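You operate a simulated robot arm through the tools that you are given. There is no shell and no other tool.

Carry out the task below with a simulated robot arm. There is one attempt and no reset: what you move stays moved.

JOB
Wind 15 metres onto the clamped roll: power on, set the length, zero the counter and start.

It is judged by the outcome, as a careful person would: the job done as asked, and still so three seconds after it is handed in. It fails if anything else is knocked over, pushed out of place, dropped, spilled or broken.

ROBOT AND FRAMES
A 7-joint arm with a two-finger parallel gripper, fixed in place. Base frame: the origin is at the foot of the arm, x ahead of it, y to its left, z up. Lengths are in cm, angles in degrees, forces in N, time in s.
Its first joint turns from -166.0 to 166.0 degrees. Payload 4.4 kg.
The tool frame sits at the grasp point between the pads (the TCP): z along the fingers, y along the line on which they close. The tips reach 2.3 cm beyond it. The gripper opens to 9.4 cm. The fingers are 3.8 cm wide and 1 cm thick; the gripper's body (5.4 by 9.6 cm) begins 3.9 cm behind the TCP.
Orientation is that of the tool frame in the base frame, as a unit quaternion [w, x, y, z]. With the fingers straight down and closing along the base's y, the tool's x points along the base's -x, its y along +y and its z along -z.

CONTROLS
- The arm moves only by the tool move_arm. Its argument "increments" is a list of rows, each an object of numbers (a shift or turn left out is 0, a gripper value left out holds the last): "tx", "ty", "tz": the shift along the tool's x, y, z in units of 500 mm (1.0 is 500 mm); "wx", "wy", "wz": the turn, a rotation vector about the tool's x, y, z in units of 180 degrees (1.0 is 180 degrees); "jaw": the closure, from 0 (fully open) to 1 (shut). In form: [{"tx": .., "ty": .., "tz": .., "wx": .., "wy": .., "wz": .., "jaw": ..}, ...]. A call has 1 to 20 rows; each row is the pose to reach, as a shift and turn from the pose commanded when the call began, along the tool's axes at that moment. A call with a number of a shift or a turn outside -1 to 1 is refused whole. A row lasts 0.2 s, in which the tool goes at most 5 cm and 8.6 degrees; a call with a longer step from one row to the next is refused whole, and so is a gripper value outside its range. A pose out of reach is approached as far as the arm can. The call stops where the force on the tool passes 50 N (or 10 N more than at its start, if that is more) or the arm is blocked; 0.2 s more then pass. The fingers move at their own pace (about 7.2 cm/s each) and stop on an object; they squeeze with about 40 N. The grip force told is the motor's: it shows also when the fingers shut on nothing. Time passes only in rows, and 0.2 s behind the last, so rows that repeat a pose let the fingers close. It gives the time, the measured TCP pose, the force on the tool (base axes), the opening and the grip force at its end, in the units of the frame above (readings bear some noise), with the torque about the TCP (base axes, N m) and any sound that the robot's microphone picked up.
- Cameras (640 x 400 px; columns grow to the right, rows downward): "scene" is fixed at [40.09, 65.12, 167.48]; the picture's right is [-0.51, -0.86, 0.00], its down [-0.53, 0.31, -0.79] and it looks along [0.68, -0.40, -0.62] (base axes); focal length 319 px, centre (320, 200). "wrist" rides on the gripper at [8.6, 1.6, -7.5] in the tool frame; the picture's right is [-0.18, 0.98, 0.00], its down [-0.58, -0.11, -0.81] and it looks along [-0.79, -0.15, 0.59] (tool axes); focal length 243 px, centre (320, 200). There is no depth. A picture from a camera that has moved, and an enlarged one, comes with that camera's place and axes in the base frame and with its lens.
- grab_frame(camera): a new picture of that camera. No time passes.
- close_up(camera, box): a new picture of the part [left, top, right, bottom] of that camera's present view, enlarged. No time passes.
- close_job(): hands the job in; it is judged then, once.

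Nothing tells you positions but the pictures and the camera data. Unless the task says otherwise, let go and move clear before handing in.

The tools are called after "Call:" as name(argument=value, ...) on one line, values as JSON. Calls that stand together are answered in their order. move_arm: Moves the arm, as the interface text tells. Its arguments: {"type":"object","properties":{"increments":{"type":"array","items":{"type":"object","properties":{"tx":{"type":"number"},"ty":{"type":"number"},"tz":{"type":"number"},"wx":{"type":"number"},"wy":{"type":"number"},"wz":{"type":"number"},"jaw":{"type":"number"}}}}},"required":["increments"]} The other tools are called the same way: grab_frame (camera) takes a picture; close_up (camera, box) takes an enlarged picture of a part of a camera's view; close_job () hands the job in.

At the start:

```text
time: 0.0
tcp_pos: [71.0, -9.98, 128.01]
tcp_rot: [0.0, 0.0, 1.0, 0.001]
force: [0.4, 0.3, -0.7]
wrist_torque: [-0.01, 0.02, 0.01]
width: 9.4
grasp_force: 0.0
```

scene: 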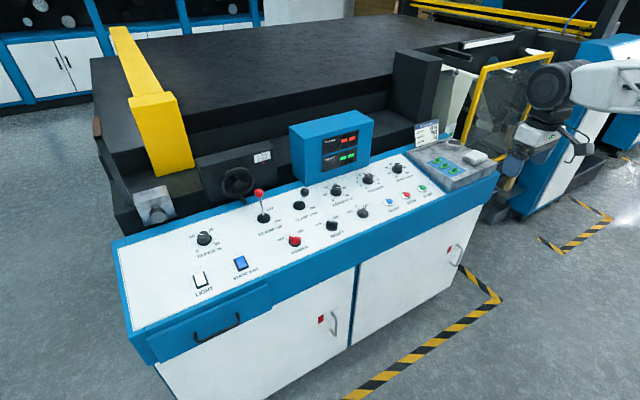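
wrist: 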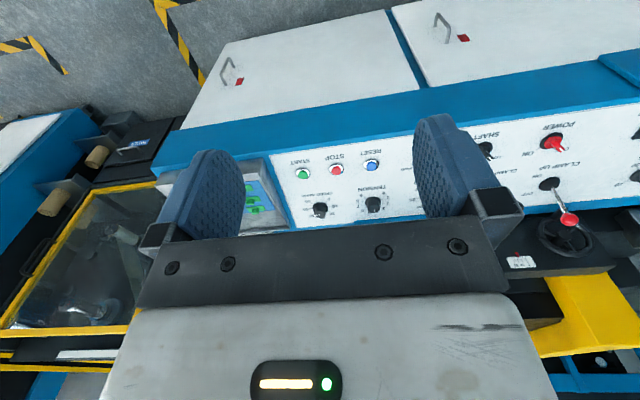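

I see a control console with labelled knobs and buttons, and a digital display box. I'll take enlarged pictures to read the labels before moving.

Call:
close_up(camera="scene", box=[270, 100, 390, 175])

Call:
close_up(camera="scene", box=[240, 170, 360, 245])

Call:
close_up(camera="scene", box=[320, 160, 440, 235])

Call:
close_up(camera="scene", box=[400, 115, 500, 195])

Call:
close_up(camera="scene", box=[180, 140, 280, 300])

Call:
close_up(camera="wrist", box=[280, 100, 640, 260])

```text
5.33 times, centred on (330, 138) of scene
camera zoom: at [40.09, 65.12, 167.48], right [-0.51, -0.86, 0.0], down [-0.53, 0.31, -0.79], along [0.68, -0.4, -0.62], focal length 1701 px, centre (267, 533)
```

zoom: 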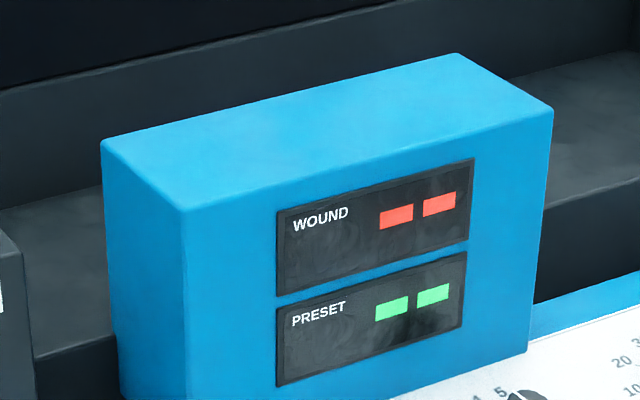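

```text
5.33 times, centred on (300, 208) of scene
camera zoom: at [40.09, 65.12, 167.48], right [-0.51, -0.86, 0.0], down [-0.53, 0.31, -0.79], along [0.68, -0.4, -0.62], focal length 1701 px, centre (427, 160)
```

zoom: 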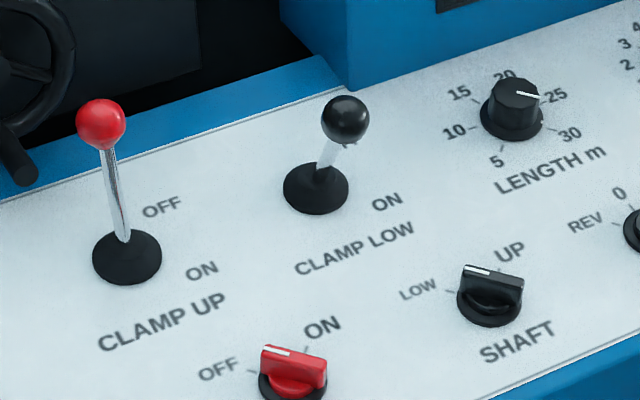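

```text
5.33 times, centred on (380, 198) of scene
camera zoom: at [40.09, 65.12, 167.48], right [-0.51, -0.86, 0.0], down [-0.53, 0.31, -0.79], along [0.68, -0.4, -0.62], focal length 1701 px, centre (0, 213)
```

zoom: 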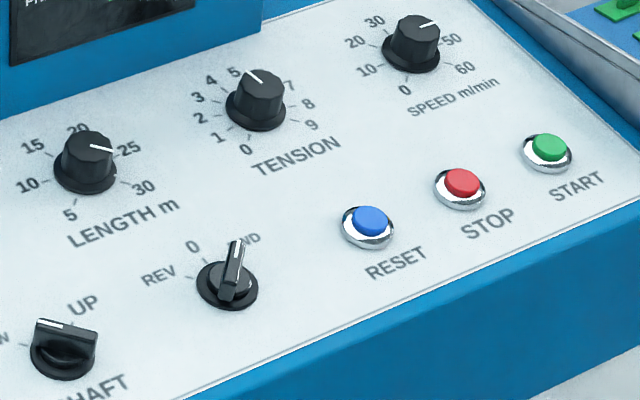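

```text
5.00 times, centred on (450, 155) of scene
camera zoom: at [40.09, 65.12, 167.48], right [-0.51, -0.86, 0.0], down [-0.53, 0.31, -0.79], along [0.68, -0.4, -0.62], focal length 1595 px, centre (-330, 425)
```

zoom: 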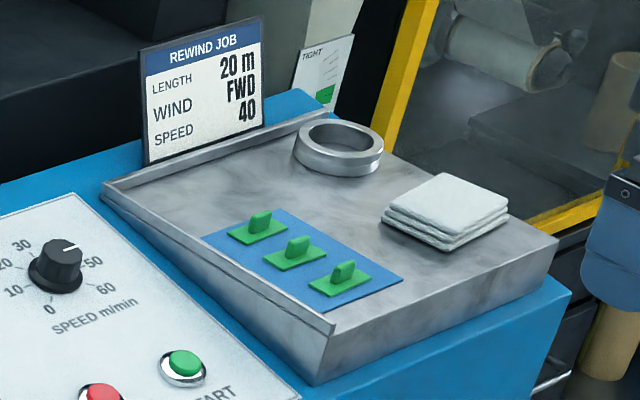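

```text
2.50 times, centred on (230, 220) of scene
camera zoom: at [40.09, 65.12, 167.48], right [-0.51, -0.86, 0.0], down [-0.53, 0.31, -0.79], along [0.68, -0.4, -0.62], focal length 798 px, centre (545, 150)
```

zoom: 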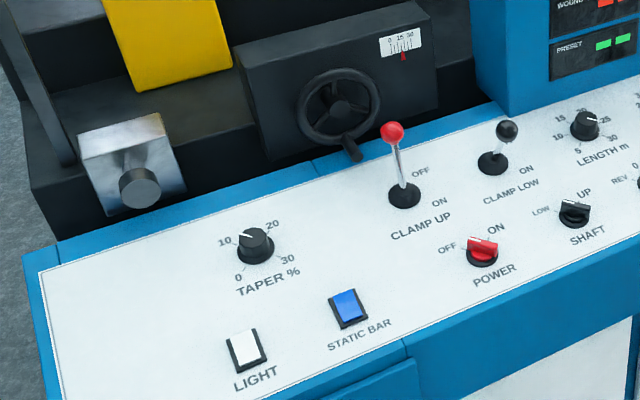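

```text
1.78 times, centred on (460, 180) of wrist
camera zoom: at [62.52, -8.34, 135.5], right [0.18, 0.98, 0.0], down [0.58, -0.11, 0.81], along [0.79, -0.15, -0.59], focal length 431 px, centre (71, 236)
```

zoom: 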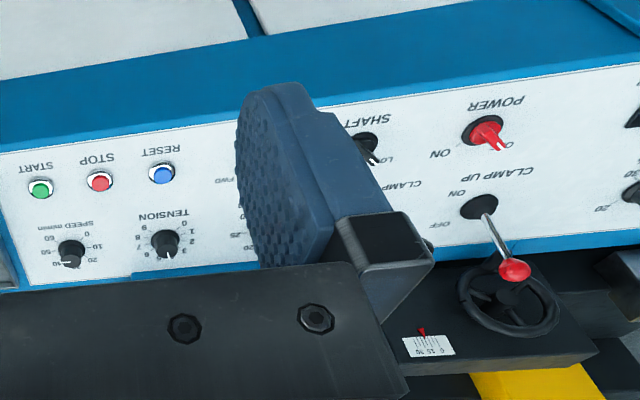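

The console faces the robot. The buttons sit about 107 cm out and the rear knobs about 120 cm out. I'll zoom in on the selector knobs and levers to read their present states before moving.

Call:
close_up(camera="scene", box=[280, 205, 344, 245])

Call:
close_up(camera="scene", box=[344, 195, 392, 225])

Call:
close_up(camera="scene", box=[312, 175, 360, 205])

Call:
close_up(camera="scene", box=[380, 155, 428, 185])

Call:
close_up(camera="scene", box=[440, 20, 640, 145])

Call:
close_up(camera="scene", box=[280, 175, 328, 205])

Call:
close_up(camera="wrist", box=[0, 100, 160, 340])

```text
10.00 times, centred on (312, 225) of scene
camera zoom: at [40.09, 65.12, 167.48], right [-0.51, -0.86, 0.0], down [-0.53, 0.31, -0.79], along [0.68, -0.4, -0.62], focal length 3190 px, centre (400, -50)
```

zoom: 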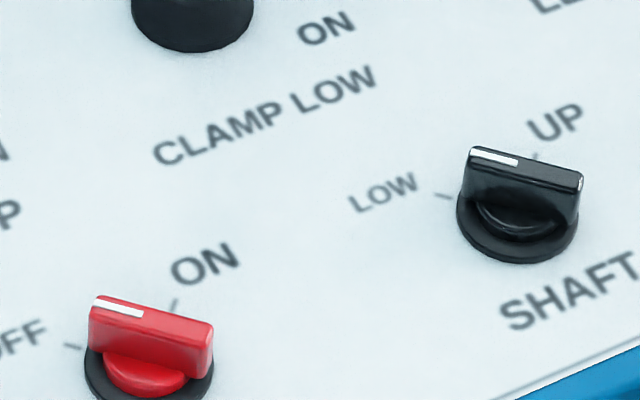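

```text
13.33 times, centred on (368, 210) of scene
camera zoom: at [40.09, 65.12, 167.48], right [-0.51, -0.86, 0.0], down [-0.53, 0.31, -0.79], along [0.68, -0.4, -0.62], focal length 4254 px, centre (-320, 67)
```

zoom: 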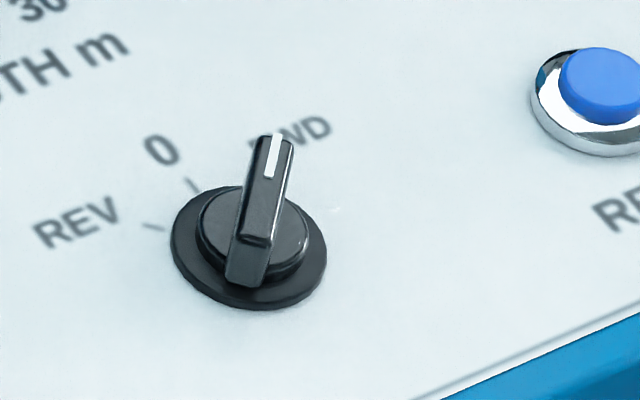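

```text
13.33 times, centred on (336, 190) of scene
camera zoom: at [40.09, 65.12, 167.48], right [-0.51, -0.86, 0.0], down [-0.53, 0.31, -0.79], along [0.68, -0.4, -0.62], focal length 4254 px, centre (107, 333)
```

zoom: 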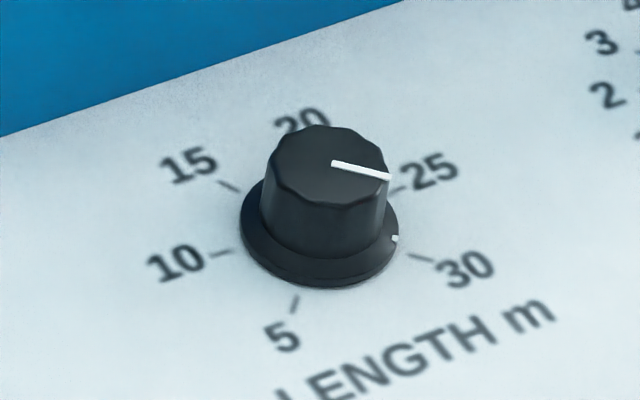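

```text
13.33 times, centred on (404, 170) of scene
camera zoom: at [40.09, 65.12, 167.48], right [-0.51, -0.86, 0.0], down [-0.53, 0.31, -0.79], along [0.68, -0.4, -0.62], focal length 4254 px, centre (-800, 600)
```

zoom: 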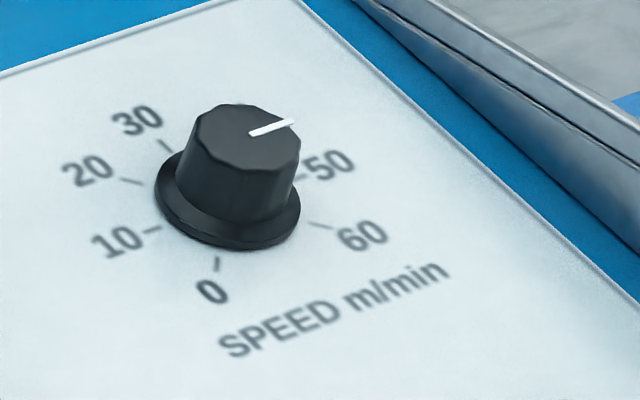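

```text
3.20 times, centred on (540, 82) of scene
camera zoom: at [40.09, 65.12, 167.48], right [-0.51, -0.86, 0.0], down [-0.53, 0.31, -0.79], along [0.68, -0.4, -0.62], focal length 1021 px, centre (-384, 576)
```

zoom: 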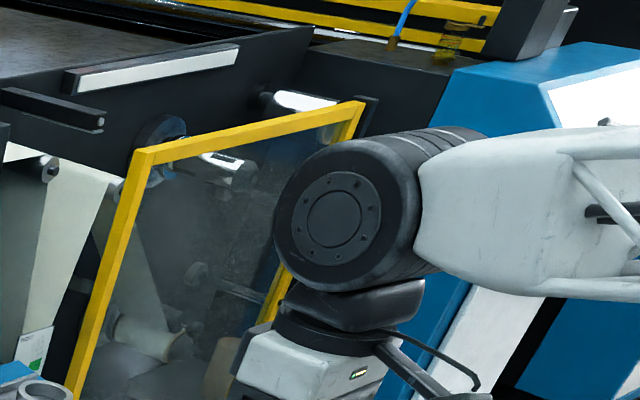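

```text
13.33 times, centred on (304, 190) of scene
camera zoom: at [40.09, 65.12, 167.48], right [-0.51, -0.86, 0.0], down [-0.53, 0.31, -0.79], along [0.68, -0.4, -0.62], focal length 4254 px, centre (533, 333)
```

zoom: 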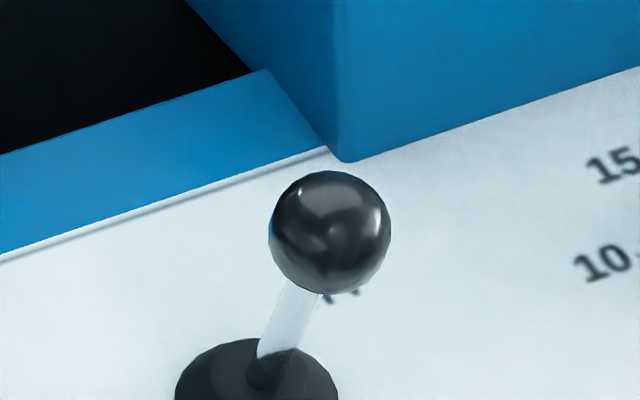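

```text
1.67 times, centred on (80, 220) of wrist
camera zoom: at [62.52, -8.34, 135.5], right [0.18, 0.98, 0.0], down [0.58, -0.11, 0.81], along [0.79, -0.15, -0.59], focal length 404 px, centre (720, 167)
```

zoom: 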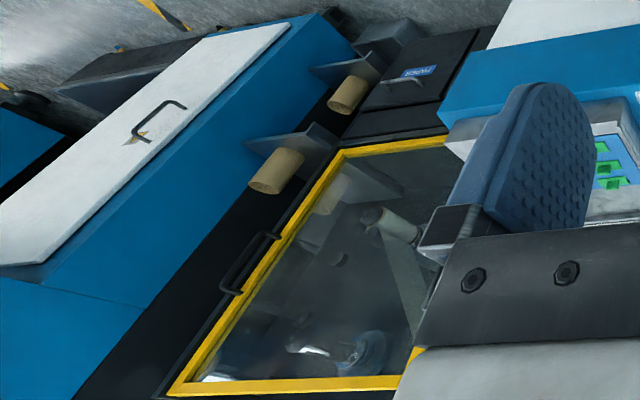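

POWER is OFF, CLAMP LOW is ON and CLAMP UP is OFF. SHAFT is at LOW, which matches the clamp, WIND is on FWD, and LENGTH points near 30. I'll first test the reach toward the LENGTH knob (about x=120, y=11, z=95), staying high above the panel.

Call:
move_arm(increments=[{"tx": -0.08, "ty": 0.033, "tz": 0.01}, {"tx": -0.16, "ty": 0.067, "tz": 0.02}, {"tx": -0.24, "ty": 0.1, "tz": 0.03}, {"tx": -0.32, "ty": 0.133, "tz": 0.04}, {"tx": -0.4, "ty": 0.167, "tz": 0.05}, {"tx": -0.48, "ty": 0.2, "tz": 0.06}, {"tx": -0.56, "ty": 0.233, "tz": 0.07}, {"tx": -0.64, "ty": 0.267, "tz": 0.08}])

Call:
grab_frame(camera="wrist")

Call:
grab_frame(camera="scene")

```text
time: 1.8
tcp_pos: [103.22, 3.22, 124.32]
tcp_rot: [0.001, -0.001, 1.0, 0.0]
force: [0.7, 0.0, 1.7]
wrist_torque: [-0.03, -0.01, -0.02]
width: 9.39
grasp_force: 0.0
```

```text
taken
camera wrist: at [94.63, 4.92, 131.72], right [0.18, 0.98, 0.0], down [0.58, -0.11, 0.81], along [0.79, -0.15, -0.59], focal length 243 px, centre (320, 200)
```

wrist: 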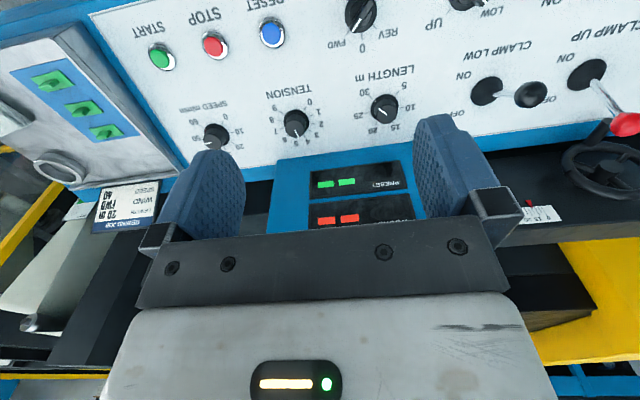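

```text
taken
```

scene: 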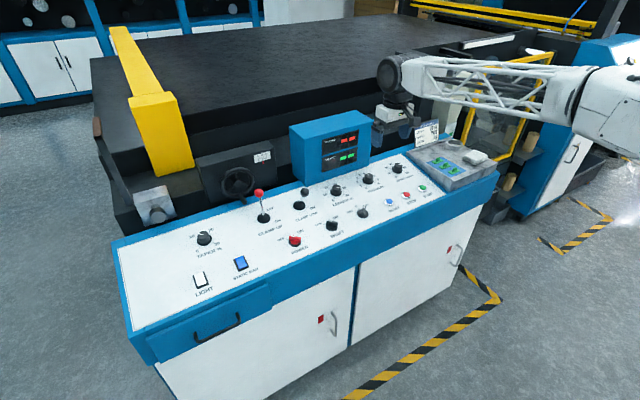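

The arm reaches here with the tool down. I'll zoom through the wrist camera to confirm the lever, selector and dial states.

Call:
close_up(camera="wrist", box=[340, 0, 640, 150])

Call:
close_up(camera="wrist", box=[340, 60, 440, 140])

Call:
close_up(camera="wrist", box=[180, 70, 340, 170])

```text
2.13 times, centred on (490, 75) of wrist
camera zoom: at [94.63, 4.92, 131.72], right [0.18, 0.98, 0.0], down [0.58, -0.11, 0.81], along [0.79, -0.15, -0.59], focal length 518 px, centre (-43, 467)
```

zoom: 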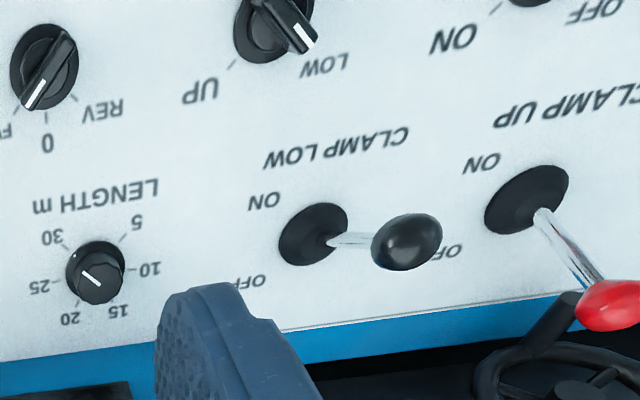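

```text
5.00 times, centred on (390, 100) of wrist
camera zoom: at [94.63, 4.92, 131.72], right [0.18, 0.98, 0.0], down [0.58, -0.11, 0.81], along [0.79, -0.15, -0.59], focal length 1213 px, centre (-30, 700)
```

zoom: 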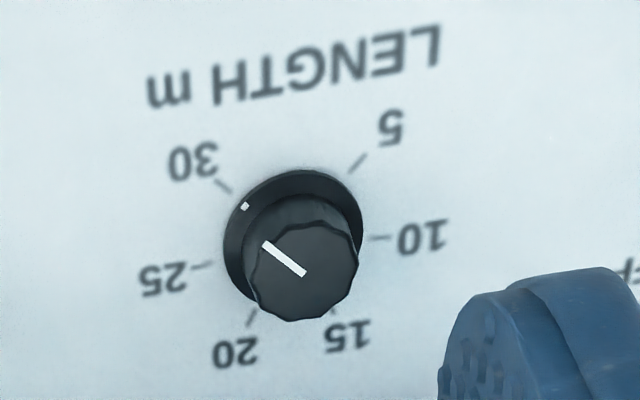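

```text
4.00 times, centred on (260, 120) of wrist
camera zoom: at [94.63, 4.92, 131.72], right [0.18, 0.98, 0.0], down [0.58, -0.11, 0.81], along [0.79, -0.15, -0.59], focal length 970 px, centre (560, 520)
```

zoom: 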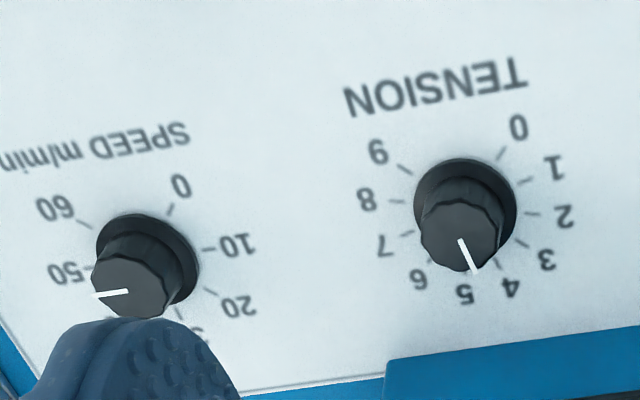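

All states are confirmed: the dial is at 30, SHAFT is LOW and CLAMP LOW is ON. POWER comes first, so I'm moving the gripper above the red knob (around x=107, y=35), staying above the lever heads.

Call:
move_arm(increments=[{"tx": -0.005, "ty": 0.079, "tz": 0.03}, {"tx": -0.01, "ty": 0.158, "tz": 0.06}, {"tx": -0.015, "ty": 0.237, "tz": 0.09}, {"tx": -0.02, "ty": 0.316, "tz": 0.12}, {"tx": -0.025, "ty": 0.395, "tz": 0.15}, {"tx": -0.03, "ty": 0.474, "tz": 0.18}, {"tx": -0.035, "ty": 0.553, "tz": 0.21}, {"tx": -0.04, "ty": 0.633, "tz": 0.24}, {"tx": -0.04, "ty": 0.633, "tz": 0.24}])

Call:
grab_frame(camera="wrist")

Call:
grab_frame(camera="scene")

```text
time: 3.8
tcp_pos: [105.06, 35.07, 112.01]
tcp_rot: [0.001, 0.0, 1.0, 0.001]
force: [0.1, 0.8, -0.1]
wrist_torque: [-0.01, -0.02, -0.01]
width: 9.39
grasp_force: 0.1
```

```text
taken
camera wrist: at [96.49, 36.75, 119.46], right [0.18, 0.98, 0.0], down [0.58, -0.11, 0.81], along [0.79, -0.15, -0.59], focal length 243 px, centre (320, 200)
```

wrist: 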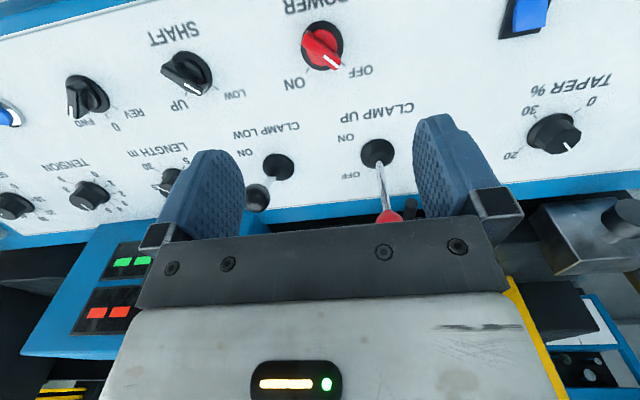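

```text
taken
```

scene: 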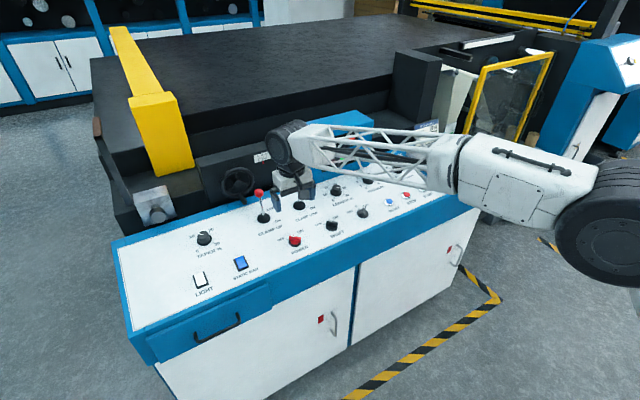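

The POWER knob is near the top centre of the wrist view. I'll zoom in to locate it precisely.

Call:
close_up(camera="wrist", box=[260, 0, 388, 80])

Call:
close_up(camera="scene", box=[272, 222, 320, 252])

```text
5.00 times, centred on (324, 40) of wrist
camera zoom: at [96.49, 36.75, 119.46], right [0.18, 0.98, 0.0], down [0.58, -0.11, 0.81], along [0.79, -0.15, -0.59], focal length 1213 px, centre (300, 1000)
```

zoom: 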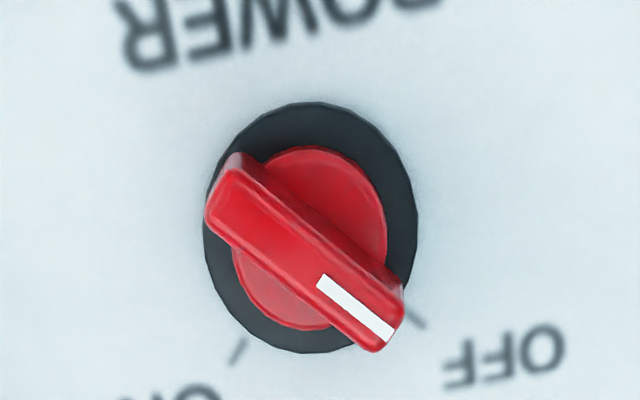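

```text
13.33 times, centred on (296, 237) of scene
camera zoom: at [40.09, 65.12, 167.48], right [-0.51, -0.86, 0.0], down [-0.53, 0.31, -0.79], along [0.68, -0.4, -0.62], focal length 4254 px, centre (640, -293)
```

zoom: 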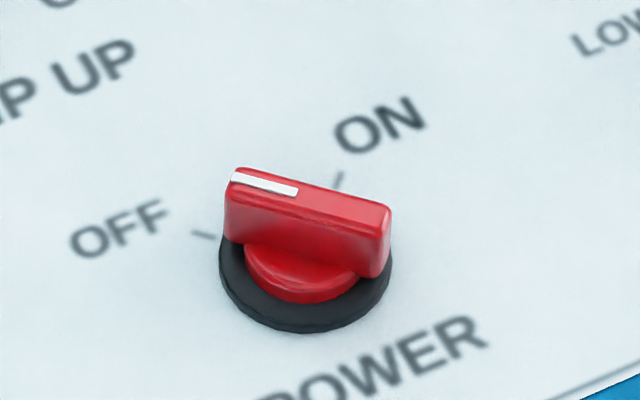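

The POWER knob's base plate is at about (106.1, 35.2, 94.3) and the panel tilts about 8°. I'll hover 6 cm above it with the tool aligned to the panel normal and yawed 45°, so the fingers straddle the blade.

Call:
move_arm(increments=[{"tx": 0.0005, "ty": 0.0004, "tz": 0.02, "wx": 0.0025, "wy": -0.006, "wz": -0.0357}, {"tx": 0.001, "ty": 0.0008, "tz": 0.045, "wx": 0.005, "wy": -0.012, "wz": -0.0713}, {"tx": 0.0015, "ty": 0.0012, "tz": 0.07, "wx": 0.0075, "wy": -0.0181, "wz": -0.107}, {"tx": 0.002, "ty": 0.0016, "tz": 0.095, "wx": 0.01, "wy": -0.0241, "wz": -0.1426}, {"tx": 0.003, "ty": 0.002, "tz": 0.12, "wx": 0.0125, "wy": -0.0301, "wz": -0.1783}, {"tx": 0.0035, "ty": 0.0023, "tz": 0.145, "wx": 0.015, "wy": -0.0361, "wz": -0.2139}, {"tx": 0.004, "ty": 0.0026, "tz": 0.162, "wx": 0.01746, "wy": -0.04214, "wz": -0.24959}, {"tx": 0.004, "ty": 0.0026, "tz": 0.162, "wx": 0.01746, "wy": -0.04214, "wz": -0.24959}])

Call:
grab_frame(camera="wrist")

Call:
grab_frame(camera="scene")

```text
time: 5.6
tcp_pos: [104.87, 35.19, 104.03]
tcp_rot: [0.065, -0.382, 0.921, -0.027]
force: [-0.1, 0.7, -0.8]
wrist_torque: [0.03, -0.01, 0.0]
width: 9.39
grasp_force: 0.1
```

```text
taken
camera wrist: at [96.75, 30.24, 110.31], right [-0.56, 0.82, -0.08], down [0.37, 0.33, 0.87], along [0.74, 0.46, -0.49], focal length 243 px, centre (320, 200)
```

wrist: 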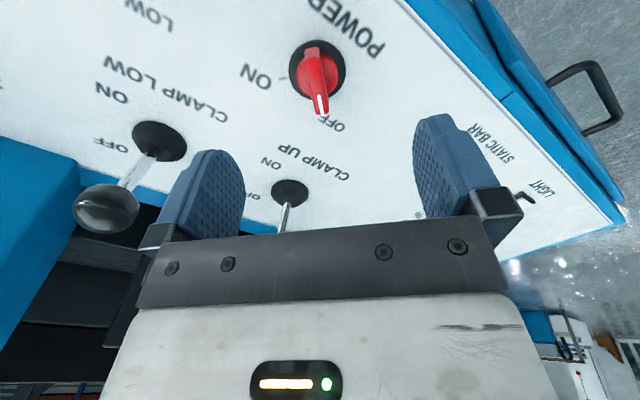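

```text
taken
```

scene: 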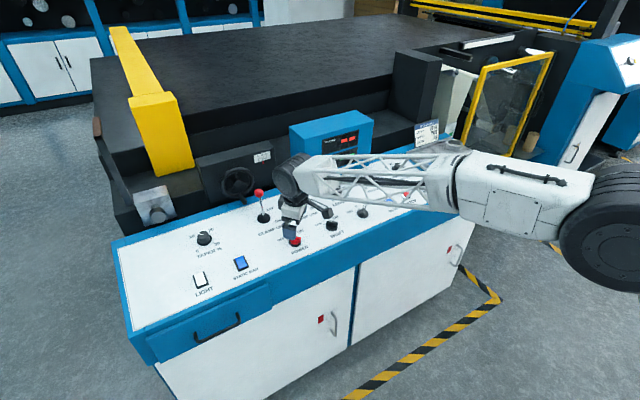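

Call:
close_up(camera="wrist", box=[256, 20, 384, 140])

```text
3.33 times, centred on (320, 80) of wrist
camera zoom: at [96.75, 30.24, 110.31], right [-0.56, 0.82, -0.08], down [0.37, 0.33, 0.87], along [0.74, 0.46, -0.49], focal length 809 px, centre (320, 600)
```

zoom: 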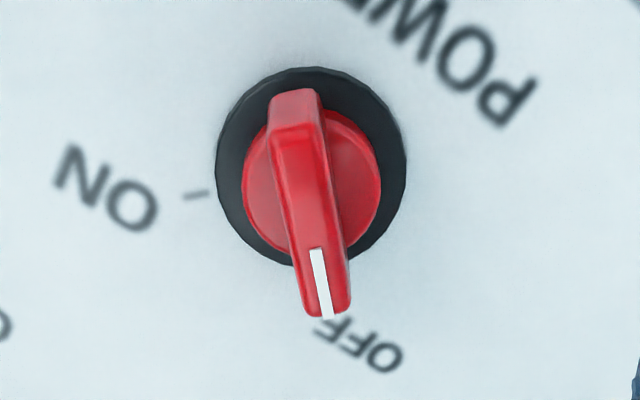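

The blade is well aligned laterally. I'll descend 3 cm along the tool axis and look again to pin down the depth.

Call:
move_arm(increments=[{"tz": 0.02}, {"tz": 0.04}, {"tz": 0.06}, {"tz": 0.06}])

Call:
close_up(camera="wrist", box=[224, 40, 416, 160])

Call:
close_up(camera="scene", box=[256, 195, 336, 255])

```text
time: 6.6
tcp_pos: [105.27, 35.18, 100.97]
tcp_rot: [0.064, -0.382, 0.921, -0.027]
force: [0.2, 0.5, -0.2]
wrist_torque: [0.01, 0.02, 0.02]
width: 9.39
grasp_force: 0.0
```

```text
3.33 times, centred on (320, 100) of wrist
camera zoom: at [97.2, 30.22, 107.34], right [-0.56, 0.83, -0.08], down [0.37, 0.33, 0.87], along [0.74, 0.46, -0.49], focal length 809 px, centre (320, 533)
```

zoom: 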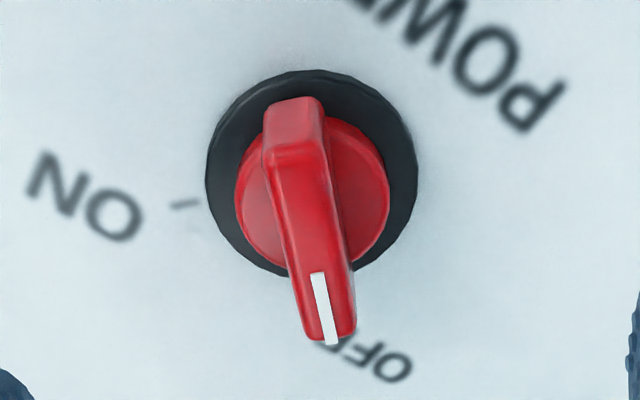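

```text
6.67 times, centred on (296, 225) of scene
camera zoom: at [40.09, 65.12, 167.48], right [-0.51, -0.86, 0.0], down [-0.53, 0.31, -0.79], along [0.68, -0.4, -0.62], focal length 2127 px, centre (480, 33)
```

zoom: 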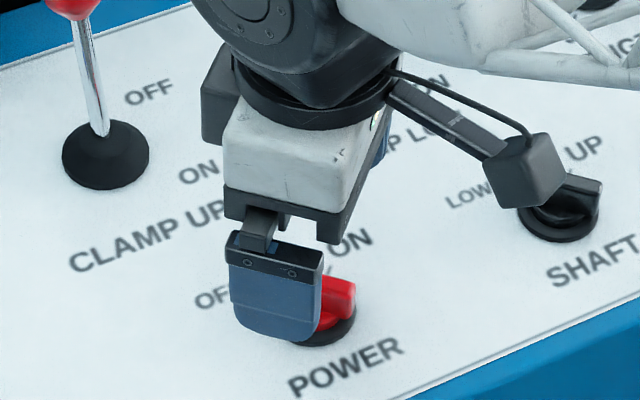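

The blade top is about 5.1 cm ahead of the TCP and the base plate 7.7 cm, with good centring. I'll descend 4.3 cm so the tips stop short of the disc, then close on the blade.

Call:
move_arm(increments=[{"ty": -0.001, "tz": 0.03}, {"ty": -0.002, "tz": 0.055}, {"ty": -0.002, "tz": 0.075}, {"ty": -0.002, "tz": 0.086}, {"ty": -0.002, "tz": 0.086}])

Call:
grab_frame(camera="wrist")

Call:
close_up(camera="scene", box=[256, 195, 336, 255])

```text
time: 7.8
tcp_pos: [105.97, 34.94, 96.74]
tcp_rot: [0.065, -0.382, 0.922, -0.027]
force: [-0.2, 0.4, 0.3]
wrist_torque: [-0.02, 0.0, 0.02]
width: 9.39
grasp_force: 0.1
```

```text
taken
camera wrist: at [97.87, 30.12, 103.16], right [-0.56, 0.83, -0.08], down [0.37, 0.33, 0.87], along [0.74, 0.46, -0.49], focal length 243 px, centre (320, 200)
```

wrist: 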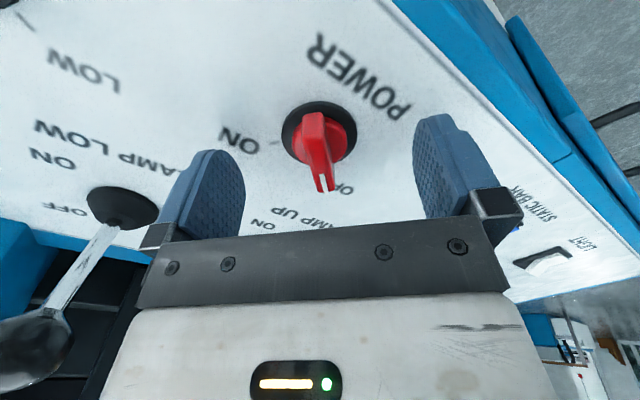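

```text
6.67 times, centred on (296, 225) of scene
camera zoom: at [40.09, 65.12, 167.48], right [-0.51, -0.86, 0.0], down [-0.53, 0.31, -0.79], along [0.68, -0.4, -0.62], focal length 2127 px, centre (480, 33)
```

zoom: 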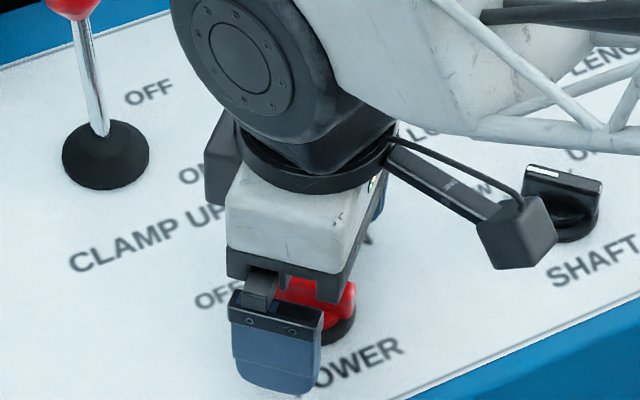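

The fingers straddle the blade. Closing now.

Call:
move_arm(increments=[{"jaw": 0.5}, {"jaw": 0.8}, {"jaw": 1.0}, {"jaw": 1.0}, {"jaw": 1.0}, {"jaw": 1.0}])

Call:
grab_frame(camera="wrist")

```text
time: 9.2
tcp_pos: [106.02, 34.97, 96.81]
tcp_rot: [0.063, -0.382, 0.922, -0.028]
force: [-4.1, 1.3, 0.5]
wrist_torque: [-0.54, -0.32, -0.12]
width: 1.13
grasp_force: 45.4
```

```text
taken
camera wrist: at [97.86, 30.13, 103.16], right [-0.56, 0.83, -0.08], down [0.37, 0.33, 0.87], along [0.74, 0.46, -0.49], focal length 243 px, centre (320, 200)
```

wrist: 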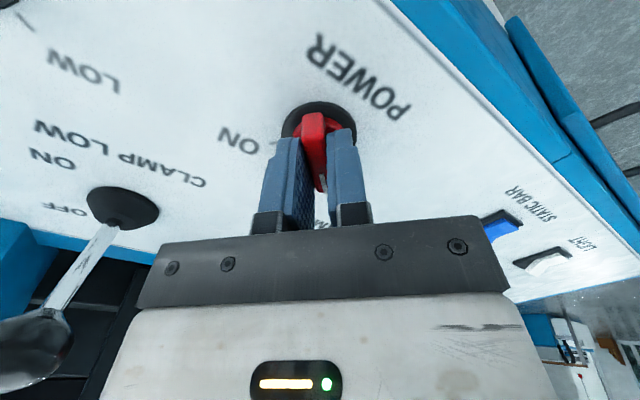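

I have a firm grip on the POWER blade with low side forces. I'll turn it clockwise toward ON, pausing near the end to check.

Call:
move_arm(increments=[{"wz": 0.04, "jaw": 1.0}, {"wz": 0.08}, {"wz": 0.12}, {"wz": 0.16}, {"wz": 0.2}, {"wz": 0.24}, {"wz": 0.28}, {"wz": 0.32}, {"wz": 0.36}, {"wz": 0.4}, {"wz": 0.44}, {"wz": 0.47}, {"wz": 0.47}])

Call:
grab_frame(camera="wrist")

Call:
grab_frame(camera="scene")

```text
time: 12.0
tcp_pos: [105.98, 35.04, 96.8]
tcp_rot: [0.066, 0.338, 0.939, 0.024]
force: [31.0, -8.5, 4.4]
wrist_torque: [0.44, -0.79, 0.01]
width: 1.09
grasp_force: 44.9
```

```text
taken
camera wrist: at [99.46, 41.8, 103.38], right [0.76, 0.64, 0.11], down [0.26, -0.46, 0.85], along [0.59, -0.62, -0.51], focal length 243 px, centre (320, 200)
```

wrist: 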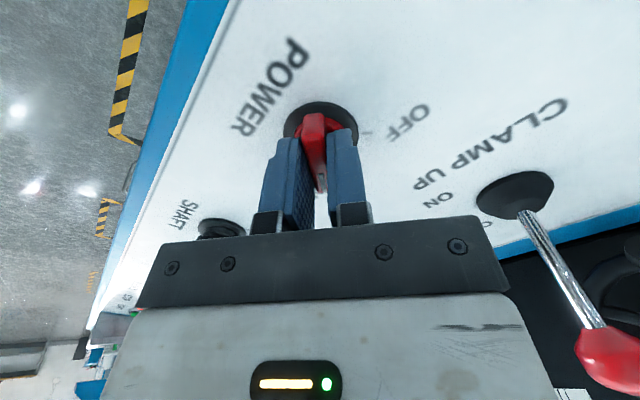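

```text
taken
```

scene: 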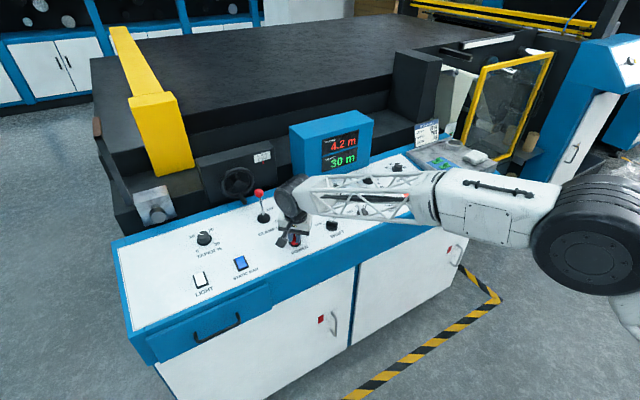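

Power is on, with the display reading WOUND 4.2 m and PRESET 30 m. I'll finish the last few degrees while relieving the side load, then release and back off along the knob axis.

Call:
move_arm(increments=[{"tx": -0.0016, "ty": 0.0012, "wz": 0.015}, {"tx": -0.0031, "ty": 0.0025, "wz": 0.03}, {"tx": -0.0031, "ty": 0.0025, "wz": 0.03}])

```text
time: 12.8
tcp_pos: [105.97, 35.05, 96.93]
tcp_rot: [0.063, 0.382, 0.921, 0.026]
force: [-19.6, -10.3, 5.0]
wrist_torque: [-0.06, -0.53, 0.01]
width: 1.11
grasp_force: 45.2
stopped in row 3: the force on the tool passed its limit at 53 N (the readings are from after the stop); the commanded pose is now the measured one
```

It stopped at the end of travel at the 90° ON position. Now I'll open the jaw and lift off.

Call:
move_arm(increments=[{"jaw": 0.6}, {"jaw": 0.3}, {"jaw": 0.2}, {"jaw": 0.2}, {"jaw": 0.2}])

Call:
move_arm(increments=[{"tz": -0.05}, {"tz": -0.1}, {"tz": -0.15}, {"tz": -0.2}, {"tz": -0.25}, {"tz": -0.25}])

Call:
grab_frame(camera="wrist")

Call:
grab_frame(camera="scene")

```text
time: 13.9
tcp_pos: [105.98, 35.06, 96.74]
tcp_rot: [0.063, 0.382, 0.922, 0.025]
force: [0.2, -0.5, 0.0]
wrist_torque: [0.02, 0.03, -0.02]
width: 7.52
grasp_force: 0.1
```

```text
time: 15.3
tcp_pos: [104.25, 35.09, 109.11]
tcp_rot: [0.064, 0.382, 0.922, 0.026]
force: [0.4, 0.4, -0.1]
wrist_torque: [0.0, 0.0, 0.02]
width: 7.52
grasp_force: 0.1
```

```text
taken
camera wrist: at [98.48, 42.33, 115.82], right [0.82, 0.56, 0.11], down [0.22, -0.49, 0.84], along [0.53, -0.67, -0.52], focal length 243 px, centre (320, 200)
```

wrist: 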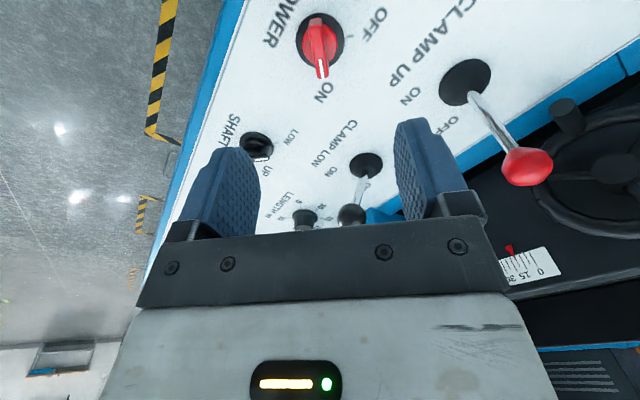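

```text
taken
```

scene: 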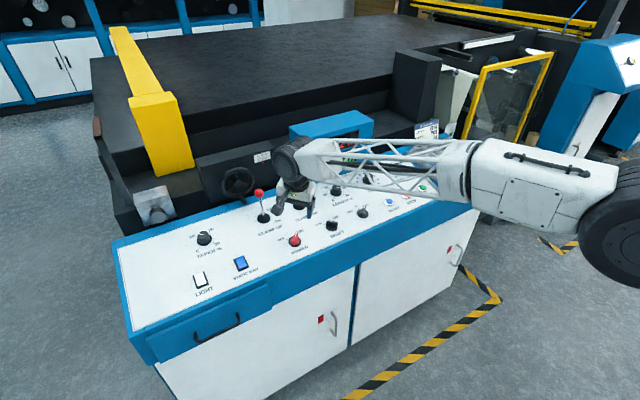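

POWER points to ON. Next is LENGTH, which has to turn counter-clockwise from 30 to 15. I'll cross above the lever heads to a hover over the LENGTH knob.

Call:
move_arm(increments=[{"tx": -0.0059, "ty": 0.0059, "tz": -0.0594}, {"tx": -0.0823, "ty": -0.0146, "tz": -0.0538}, {"tx": -0.1588, "ty": -0.0351, "tz": -0.0483}, {"tx": -0.2352, "ty": -0.0556, "tz": -0.0427}, {"tx": -0.3116, "ty": -0.076, "tz": -0.0372}, {"tx": -0.388, "ty": -0.0965, "tz": -0.0316}, {"tx": -0.4645, "ty": -0.117, "tz": -0.0261}, {"tx": -0.5409, "ty": -0.1375, "tz": -0.0205}, {"tx": -0.5409, "ty": -0.1375, "tz": -0.0205}])

Call:
grab_frame(camera="wrist")

Call:
grab_frame(camera="scene")

```text
time: 17.4
tcp_pos: [118.32, 11.02, 111.84]
tcp_rot: [0.063, 0.382, 0.922, 0.026]
force: [-0.4, -0.1, -0.1]
wrist_torque: [0.01, 0.0, -0.02]
width: 7.49
grasp_force: 0.1
```

```text
taken
camera wrist: at [112.52, 18.36, 118.58], right [0.82, 0.56, 0.11], down [0.22, -0.49, 0.84], along [0.53, -0.67, -0.52], focal length 243 px, centre (320, 200)
```

wrist: 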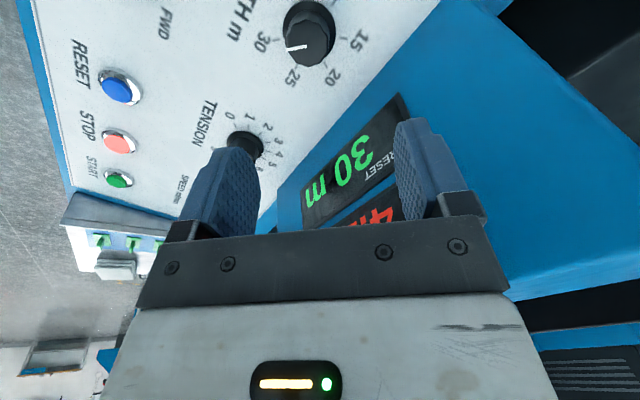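

```text
taken
```

scene: 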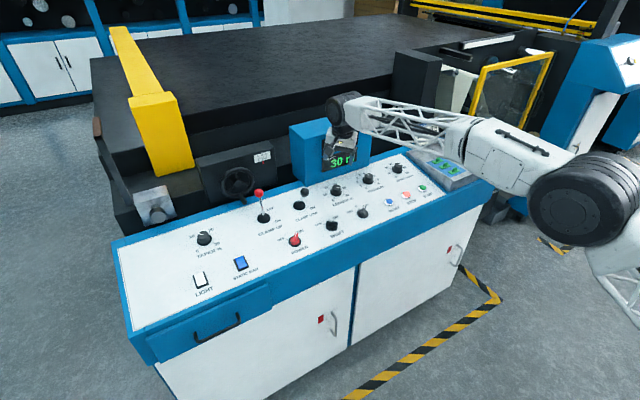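

I'll zoom on the LENGTH knob to locate it relative to the tool axis.

Call:
close_up(camera="wrist", box=[240, 0, 384, 90])

Call:
close_up(camera="scene", box=[290, 90, 390, 210])

```text
4.44 times, centred on (312, 45) of wrist
camera zoom: at [112.52, 18.36, 118.58], right [0.82, 0.56, 0.11], down [0.22, -0.49, 0.84], along [0.53, -0.67, -0.52], focal length 1078 px, centre (356, 889)
```

zoom: 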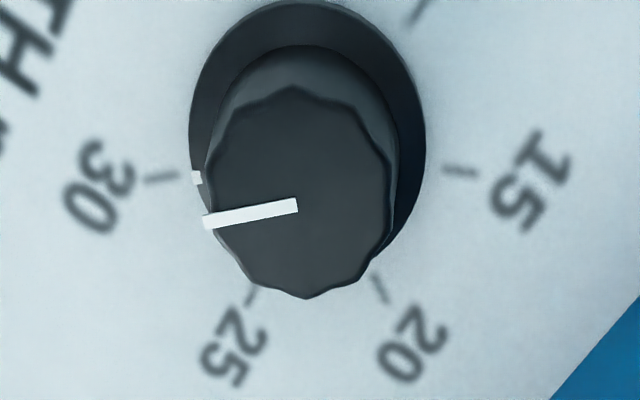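

```text
3.33 times, centred on (340, 150) of scene
camera zoom: at [40.09, 65.12, 167.48], right [-0.51, -0.86, 0.0], down [-0.53, 0.31, -0.79], along [0.68, -0.4, -0.62], focal length 1063 px, centre (253, 367)
```

zoom: 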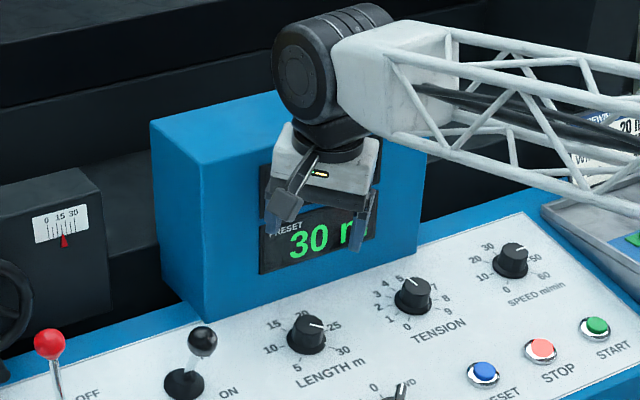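

The knob axis is offset about (+0.85, −0.8) cm in tool x/y. I'll correct that, descend 6 cm and re-check.

Call:
move_arm(increments=[{"tx": 0.006, "ty": -0.005, "tz": 0.04}, {"tx": 0.012, "ty": -0.011, "tz": 0.08}, {"tx": 0.017, "ty": -0.016, "tz": 0.12}, {"tx": 0.017, "ty": -0.016, "tz": 0.12}])

Call:
close_up(camera="wrist", box=[240, 20, 400, 120])

Call:
grab_frame(camera="wrist")

Call:
close_up(camera="scene", box=[290, 90, 390, 210])

```text
time: 18.4
tcp_pos: [118.09, 11.07, 106.08]
tcp_rot: [0.063, 0.383, 0.921, 0.026]
force: [-0.7, -0.1, -0.5]
wrist_torque: [-0.03, -0.01, -0.01]
width: 7.54
grasp_force: 0.1
```

```text
4.00 times, centred on (320, 70) of wrist
camera zoom: at [112.27, 18.4, 112.73], right [0.82, 0.56, 0.11], down [0.22, -0.49, 0.84], along [0.53, -0.67, -0.52], focal length 970 px, centre (320, 720)
```

zoom: 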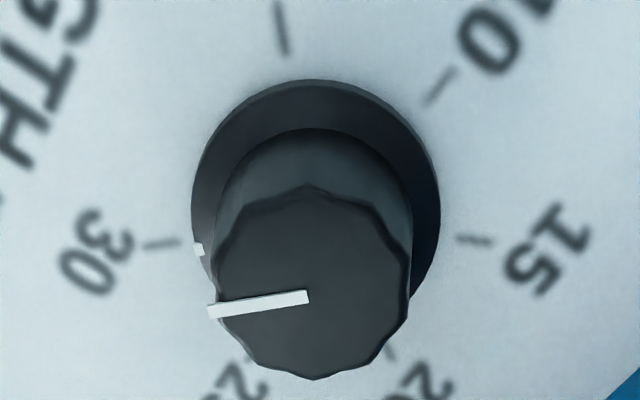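

```text
taken
camera wrist: at [112.27, 18.4, 112.73], right [0.82, 0.56, 0.11], down [0.22, -0.49, 0.84], along [0.53, -0.67, -0.52], focal length 243 px, centre (320, 200)
```

wrist: 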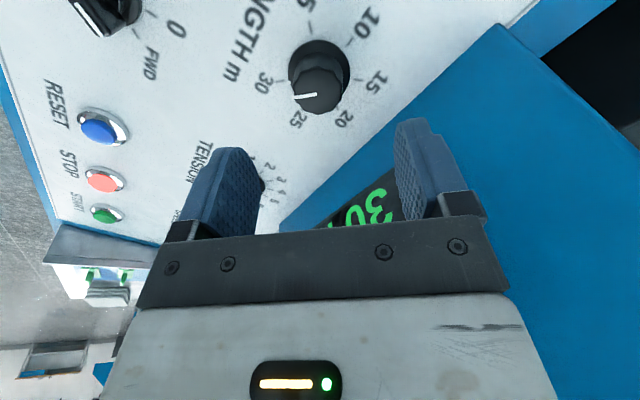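

```text
3.33 times, centred on (340, 150) of scene
camera zoom: at [40.09, 65.12, 167.48], right [-0.51, -0.86, 0.0], down [-0.53, 0.31, -0.79], along [0.68, -0.4, -0.62], focal length 1063 px, centre (253, 367)
```

zoom: 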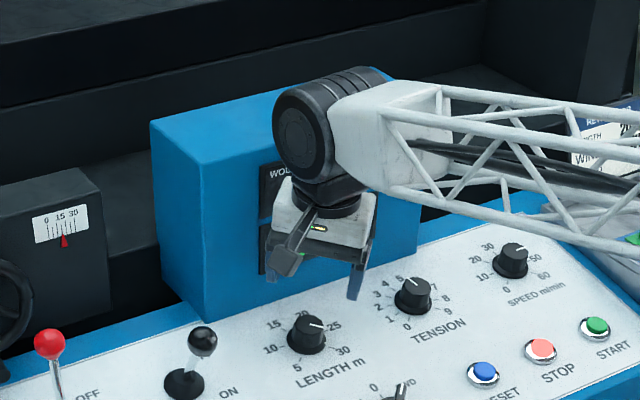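

The panel seems tilted nearer 11°, with the knob centre on the panel at about (119.3, 11.05, 96.15). I'll adjust the tool tilt and move to about 3 cm above the grasp for a last check.

Call:
move_arm(increments=[{"tx": 0.0015, "ty": -0.002, "tz": 0.026, "wx": -0.004, "wy": -0.004}, {"tx": 0.003, "ty": -0.004, "tz": 0.052, "wx": -0.008, "wy": -0.008}, {"tx": 0.0045, "ty": -0.0056, "tz": 0.0769, "wx": -0.0118, "wy": -0.0118}, {"tx": 0.0045, "ty": -0.0056, "tz": 0.0769, "wx": -0.0118, "wy": -0.0118}])

Call:
close_up(camera="wrist", box=[224, 40, 416, 160])

Call:
close_up(camera="scene", box=[300, 140, 380, 200])

```text
time: 19.4
tcp_pos: [118.17, 11.1, 102.15]
tcp_rot: [0.086, 0.381, 0.92, 0.035]
force: [0.4, 0.0, 0.6]
wrist_torque: [-0.03, 0.01, 0.01]
width: 7.52
grasp_force: 0.0
```

```text
3.33 times, centred on (320, 100) of wrist
camera zoom: at [112.02, 18.39, 108.5], right [0.81, 0.56, 0.15], down [0.18, -0.49, 0.86], along [0.56, -0.67, -0.49], focal length 809 px, centre (320, 533)
```

zoom: 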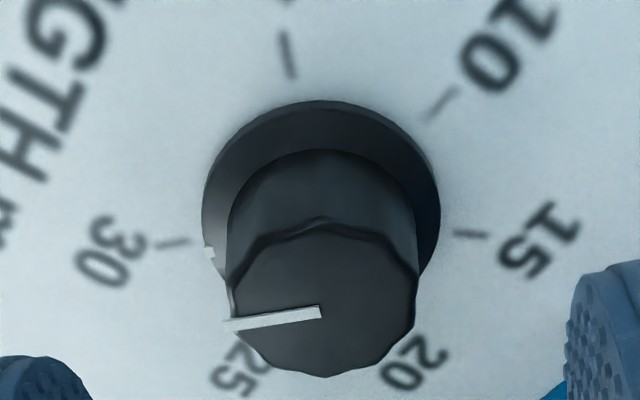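

```text
6.67 times, centred on (340, 170) of scene
camera zoom: at [40.09, 65.12, 167.48], right [-0.51, -0.86, 0.0], down [-0.53, 0.31, -0.79], along [0.68, -0.4, -0.62], focal length 2127 px, centre (187, 400)
```

zoom: 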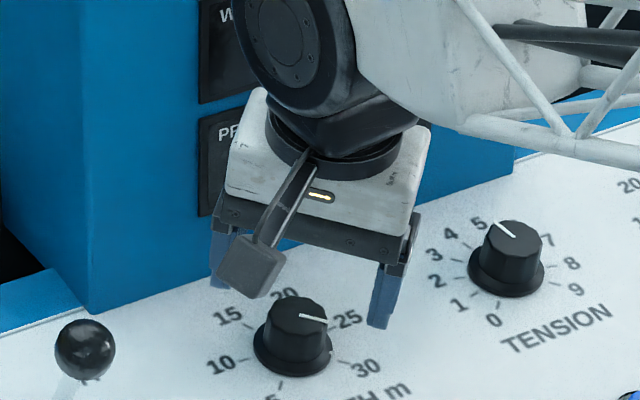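

The tick fit matches the prediction almost exactly, so the tool is centred and aligned. I'll descend the last 3 cm, with the tips about 0.9 cm above the panel, and close on the knob.

Call:
move_arm(increments=[{"tz": 0.025}, {"tz": 0.045}, {"tz": 0.06}, {"tz": 0.06}])

Call:
move_arm(increments=[{"jaw": 0.5}, {"jaw": 0.8}, {"jaw": 1.0}, {"jaw": 1.0}, {"jaw": 1.0}])

Call:
grab_frame(camera="wrist")

```text
time: 20.4
tcp_pos: [118.63, 10.99, 99.1]
tcp_rot: [0.088, 0.381, 0.92, 0.036]
force: [0.0, 0.4, 0.7]
wrist_torque: [-0.02, -0.05, 0.0]
width: 7.53
grasp_force: 0.0
```

```text
time: 21.6
tcp_pos: [118.75, 11.09, 99.15]
tcp_rot: [0.088, 0.38, 0.92, 0.036]
force: [29.1, 15.8, -2.1]
wrist_torque: [-0.18, -0.26, 0.03]
width: 3.42
grasp_force: 45.2
```

```text
taken
camera wrist: at [112.51, 18.48, 105.52], right [0.81, 0.56, 0.15], down [0.18, -0.49, 0.86], along [0.56, -0.67, -0.49], focal length 243 px, centre (320, 200)
```

wrist: 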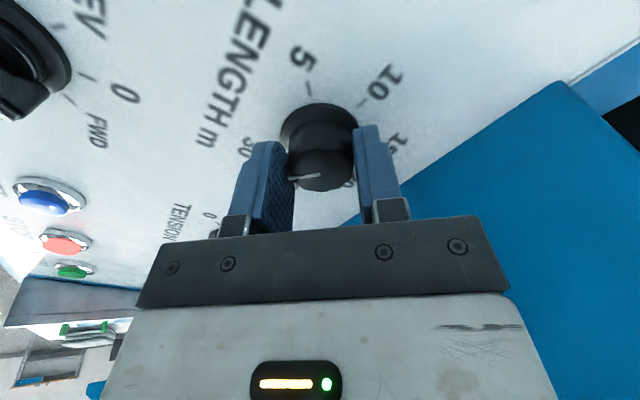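

It's gripped at 3.4 cm width with a modest side load. I'll shift slightly to relieve that before turning.

Call:
move_arm(increments=[{"tx": -0.0004, "ty": 0.0012, "jaw": 1.0}, {"tx": -0.0008, "ty": 0.0024}, {"tx": -0.0008, "ty": 0.0024}])

```text
time: 22.4
tcp_pos: [118.87, 11.21, 99.27]
tcp_rot: [0.087, 0.381, 0.92, 0.035]
force: [-44.7, 12.9, 5.1]
wrist_torque: [0.01, 1.19, 0.01]
width: 3.45
grasp_force: 45.1
```

I overcorrected slightly in x, so I'll back off a fraction.

Call:
move_arm(increments=[{"tx": 0.0013, "ty": -0.0005}, {"tx": 0.0013, "ty": -0.0005}])

```text
time: 22.9
tcp_pos: [118.71, 11.07, 99.14]
tcp_rot: [0.088, 0.381, 0.92, 0.035]
force: [-40.4, 7.4, -2.8]
wrist_torque: [-0.1, 1.25, 0.02]
width: 3.44
grasp_force: 45.2
```

Call:
move_arm(increments=[{"tx": 0.0012, "ty": -0.0008}, {"tx": 0.0025, "ty": -0.0017}, {"tx": 0.0025, "ty": -0.0017}])

```text
time: 23.8
tcp_pos: [118.79, 11.13, 99.23]
tcp_rot: [0.087, 0.382, 0.919, 0.036]
force: [26.9, 3.2, -14.7]
wrist_torque: [-0.46, -0.37, 0.1]
width: 3.44
grasp_force: 44.5
```

Call:
move_arm(increments=[{"tx": -0.0006, "ty": 0.0009, "tz": -0.0004}, {"tx": -0.0006, "ty": 0.0009, "tz": -0.0004}])

```text
time: 24.4
tcp_pos: [118.71, 11.1, 99.23]
tcp_rot: [0.087, 0.381, 0.92, 0.035]
force: [13.4, -7.1, -13.4]
wrist_torque: [-0.75, -0.01, 0.02]
width: 3.42
grasp_force: 45.2
```

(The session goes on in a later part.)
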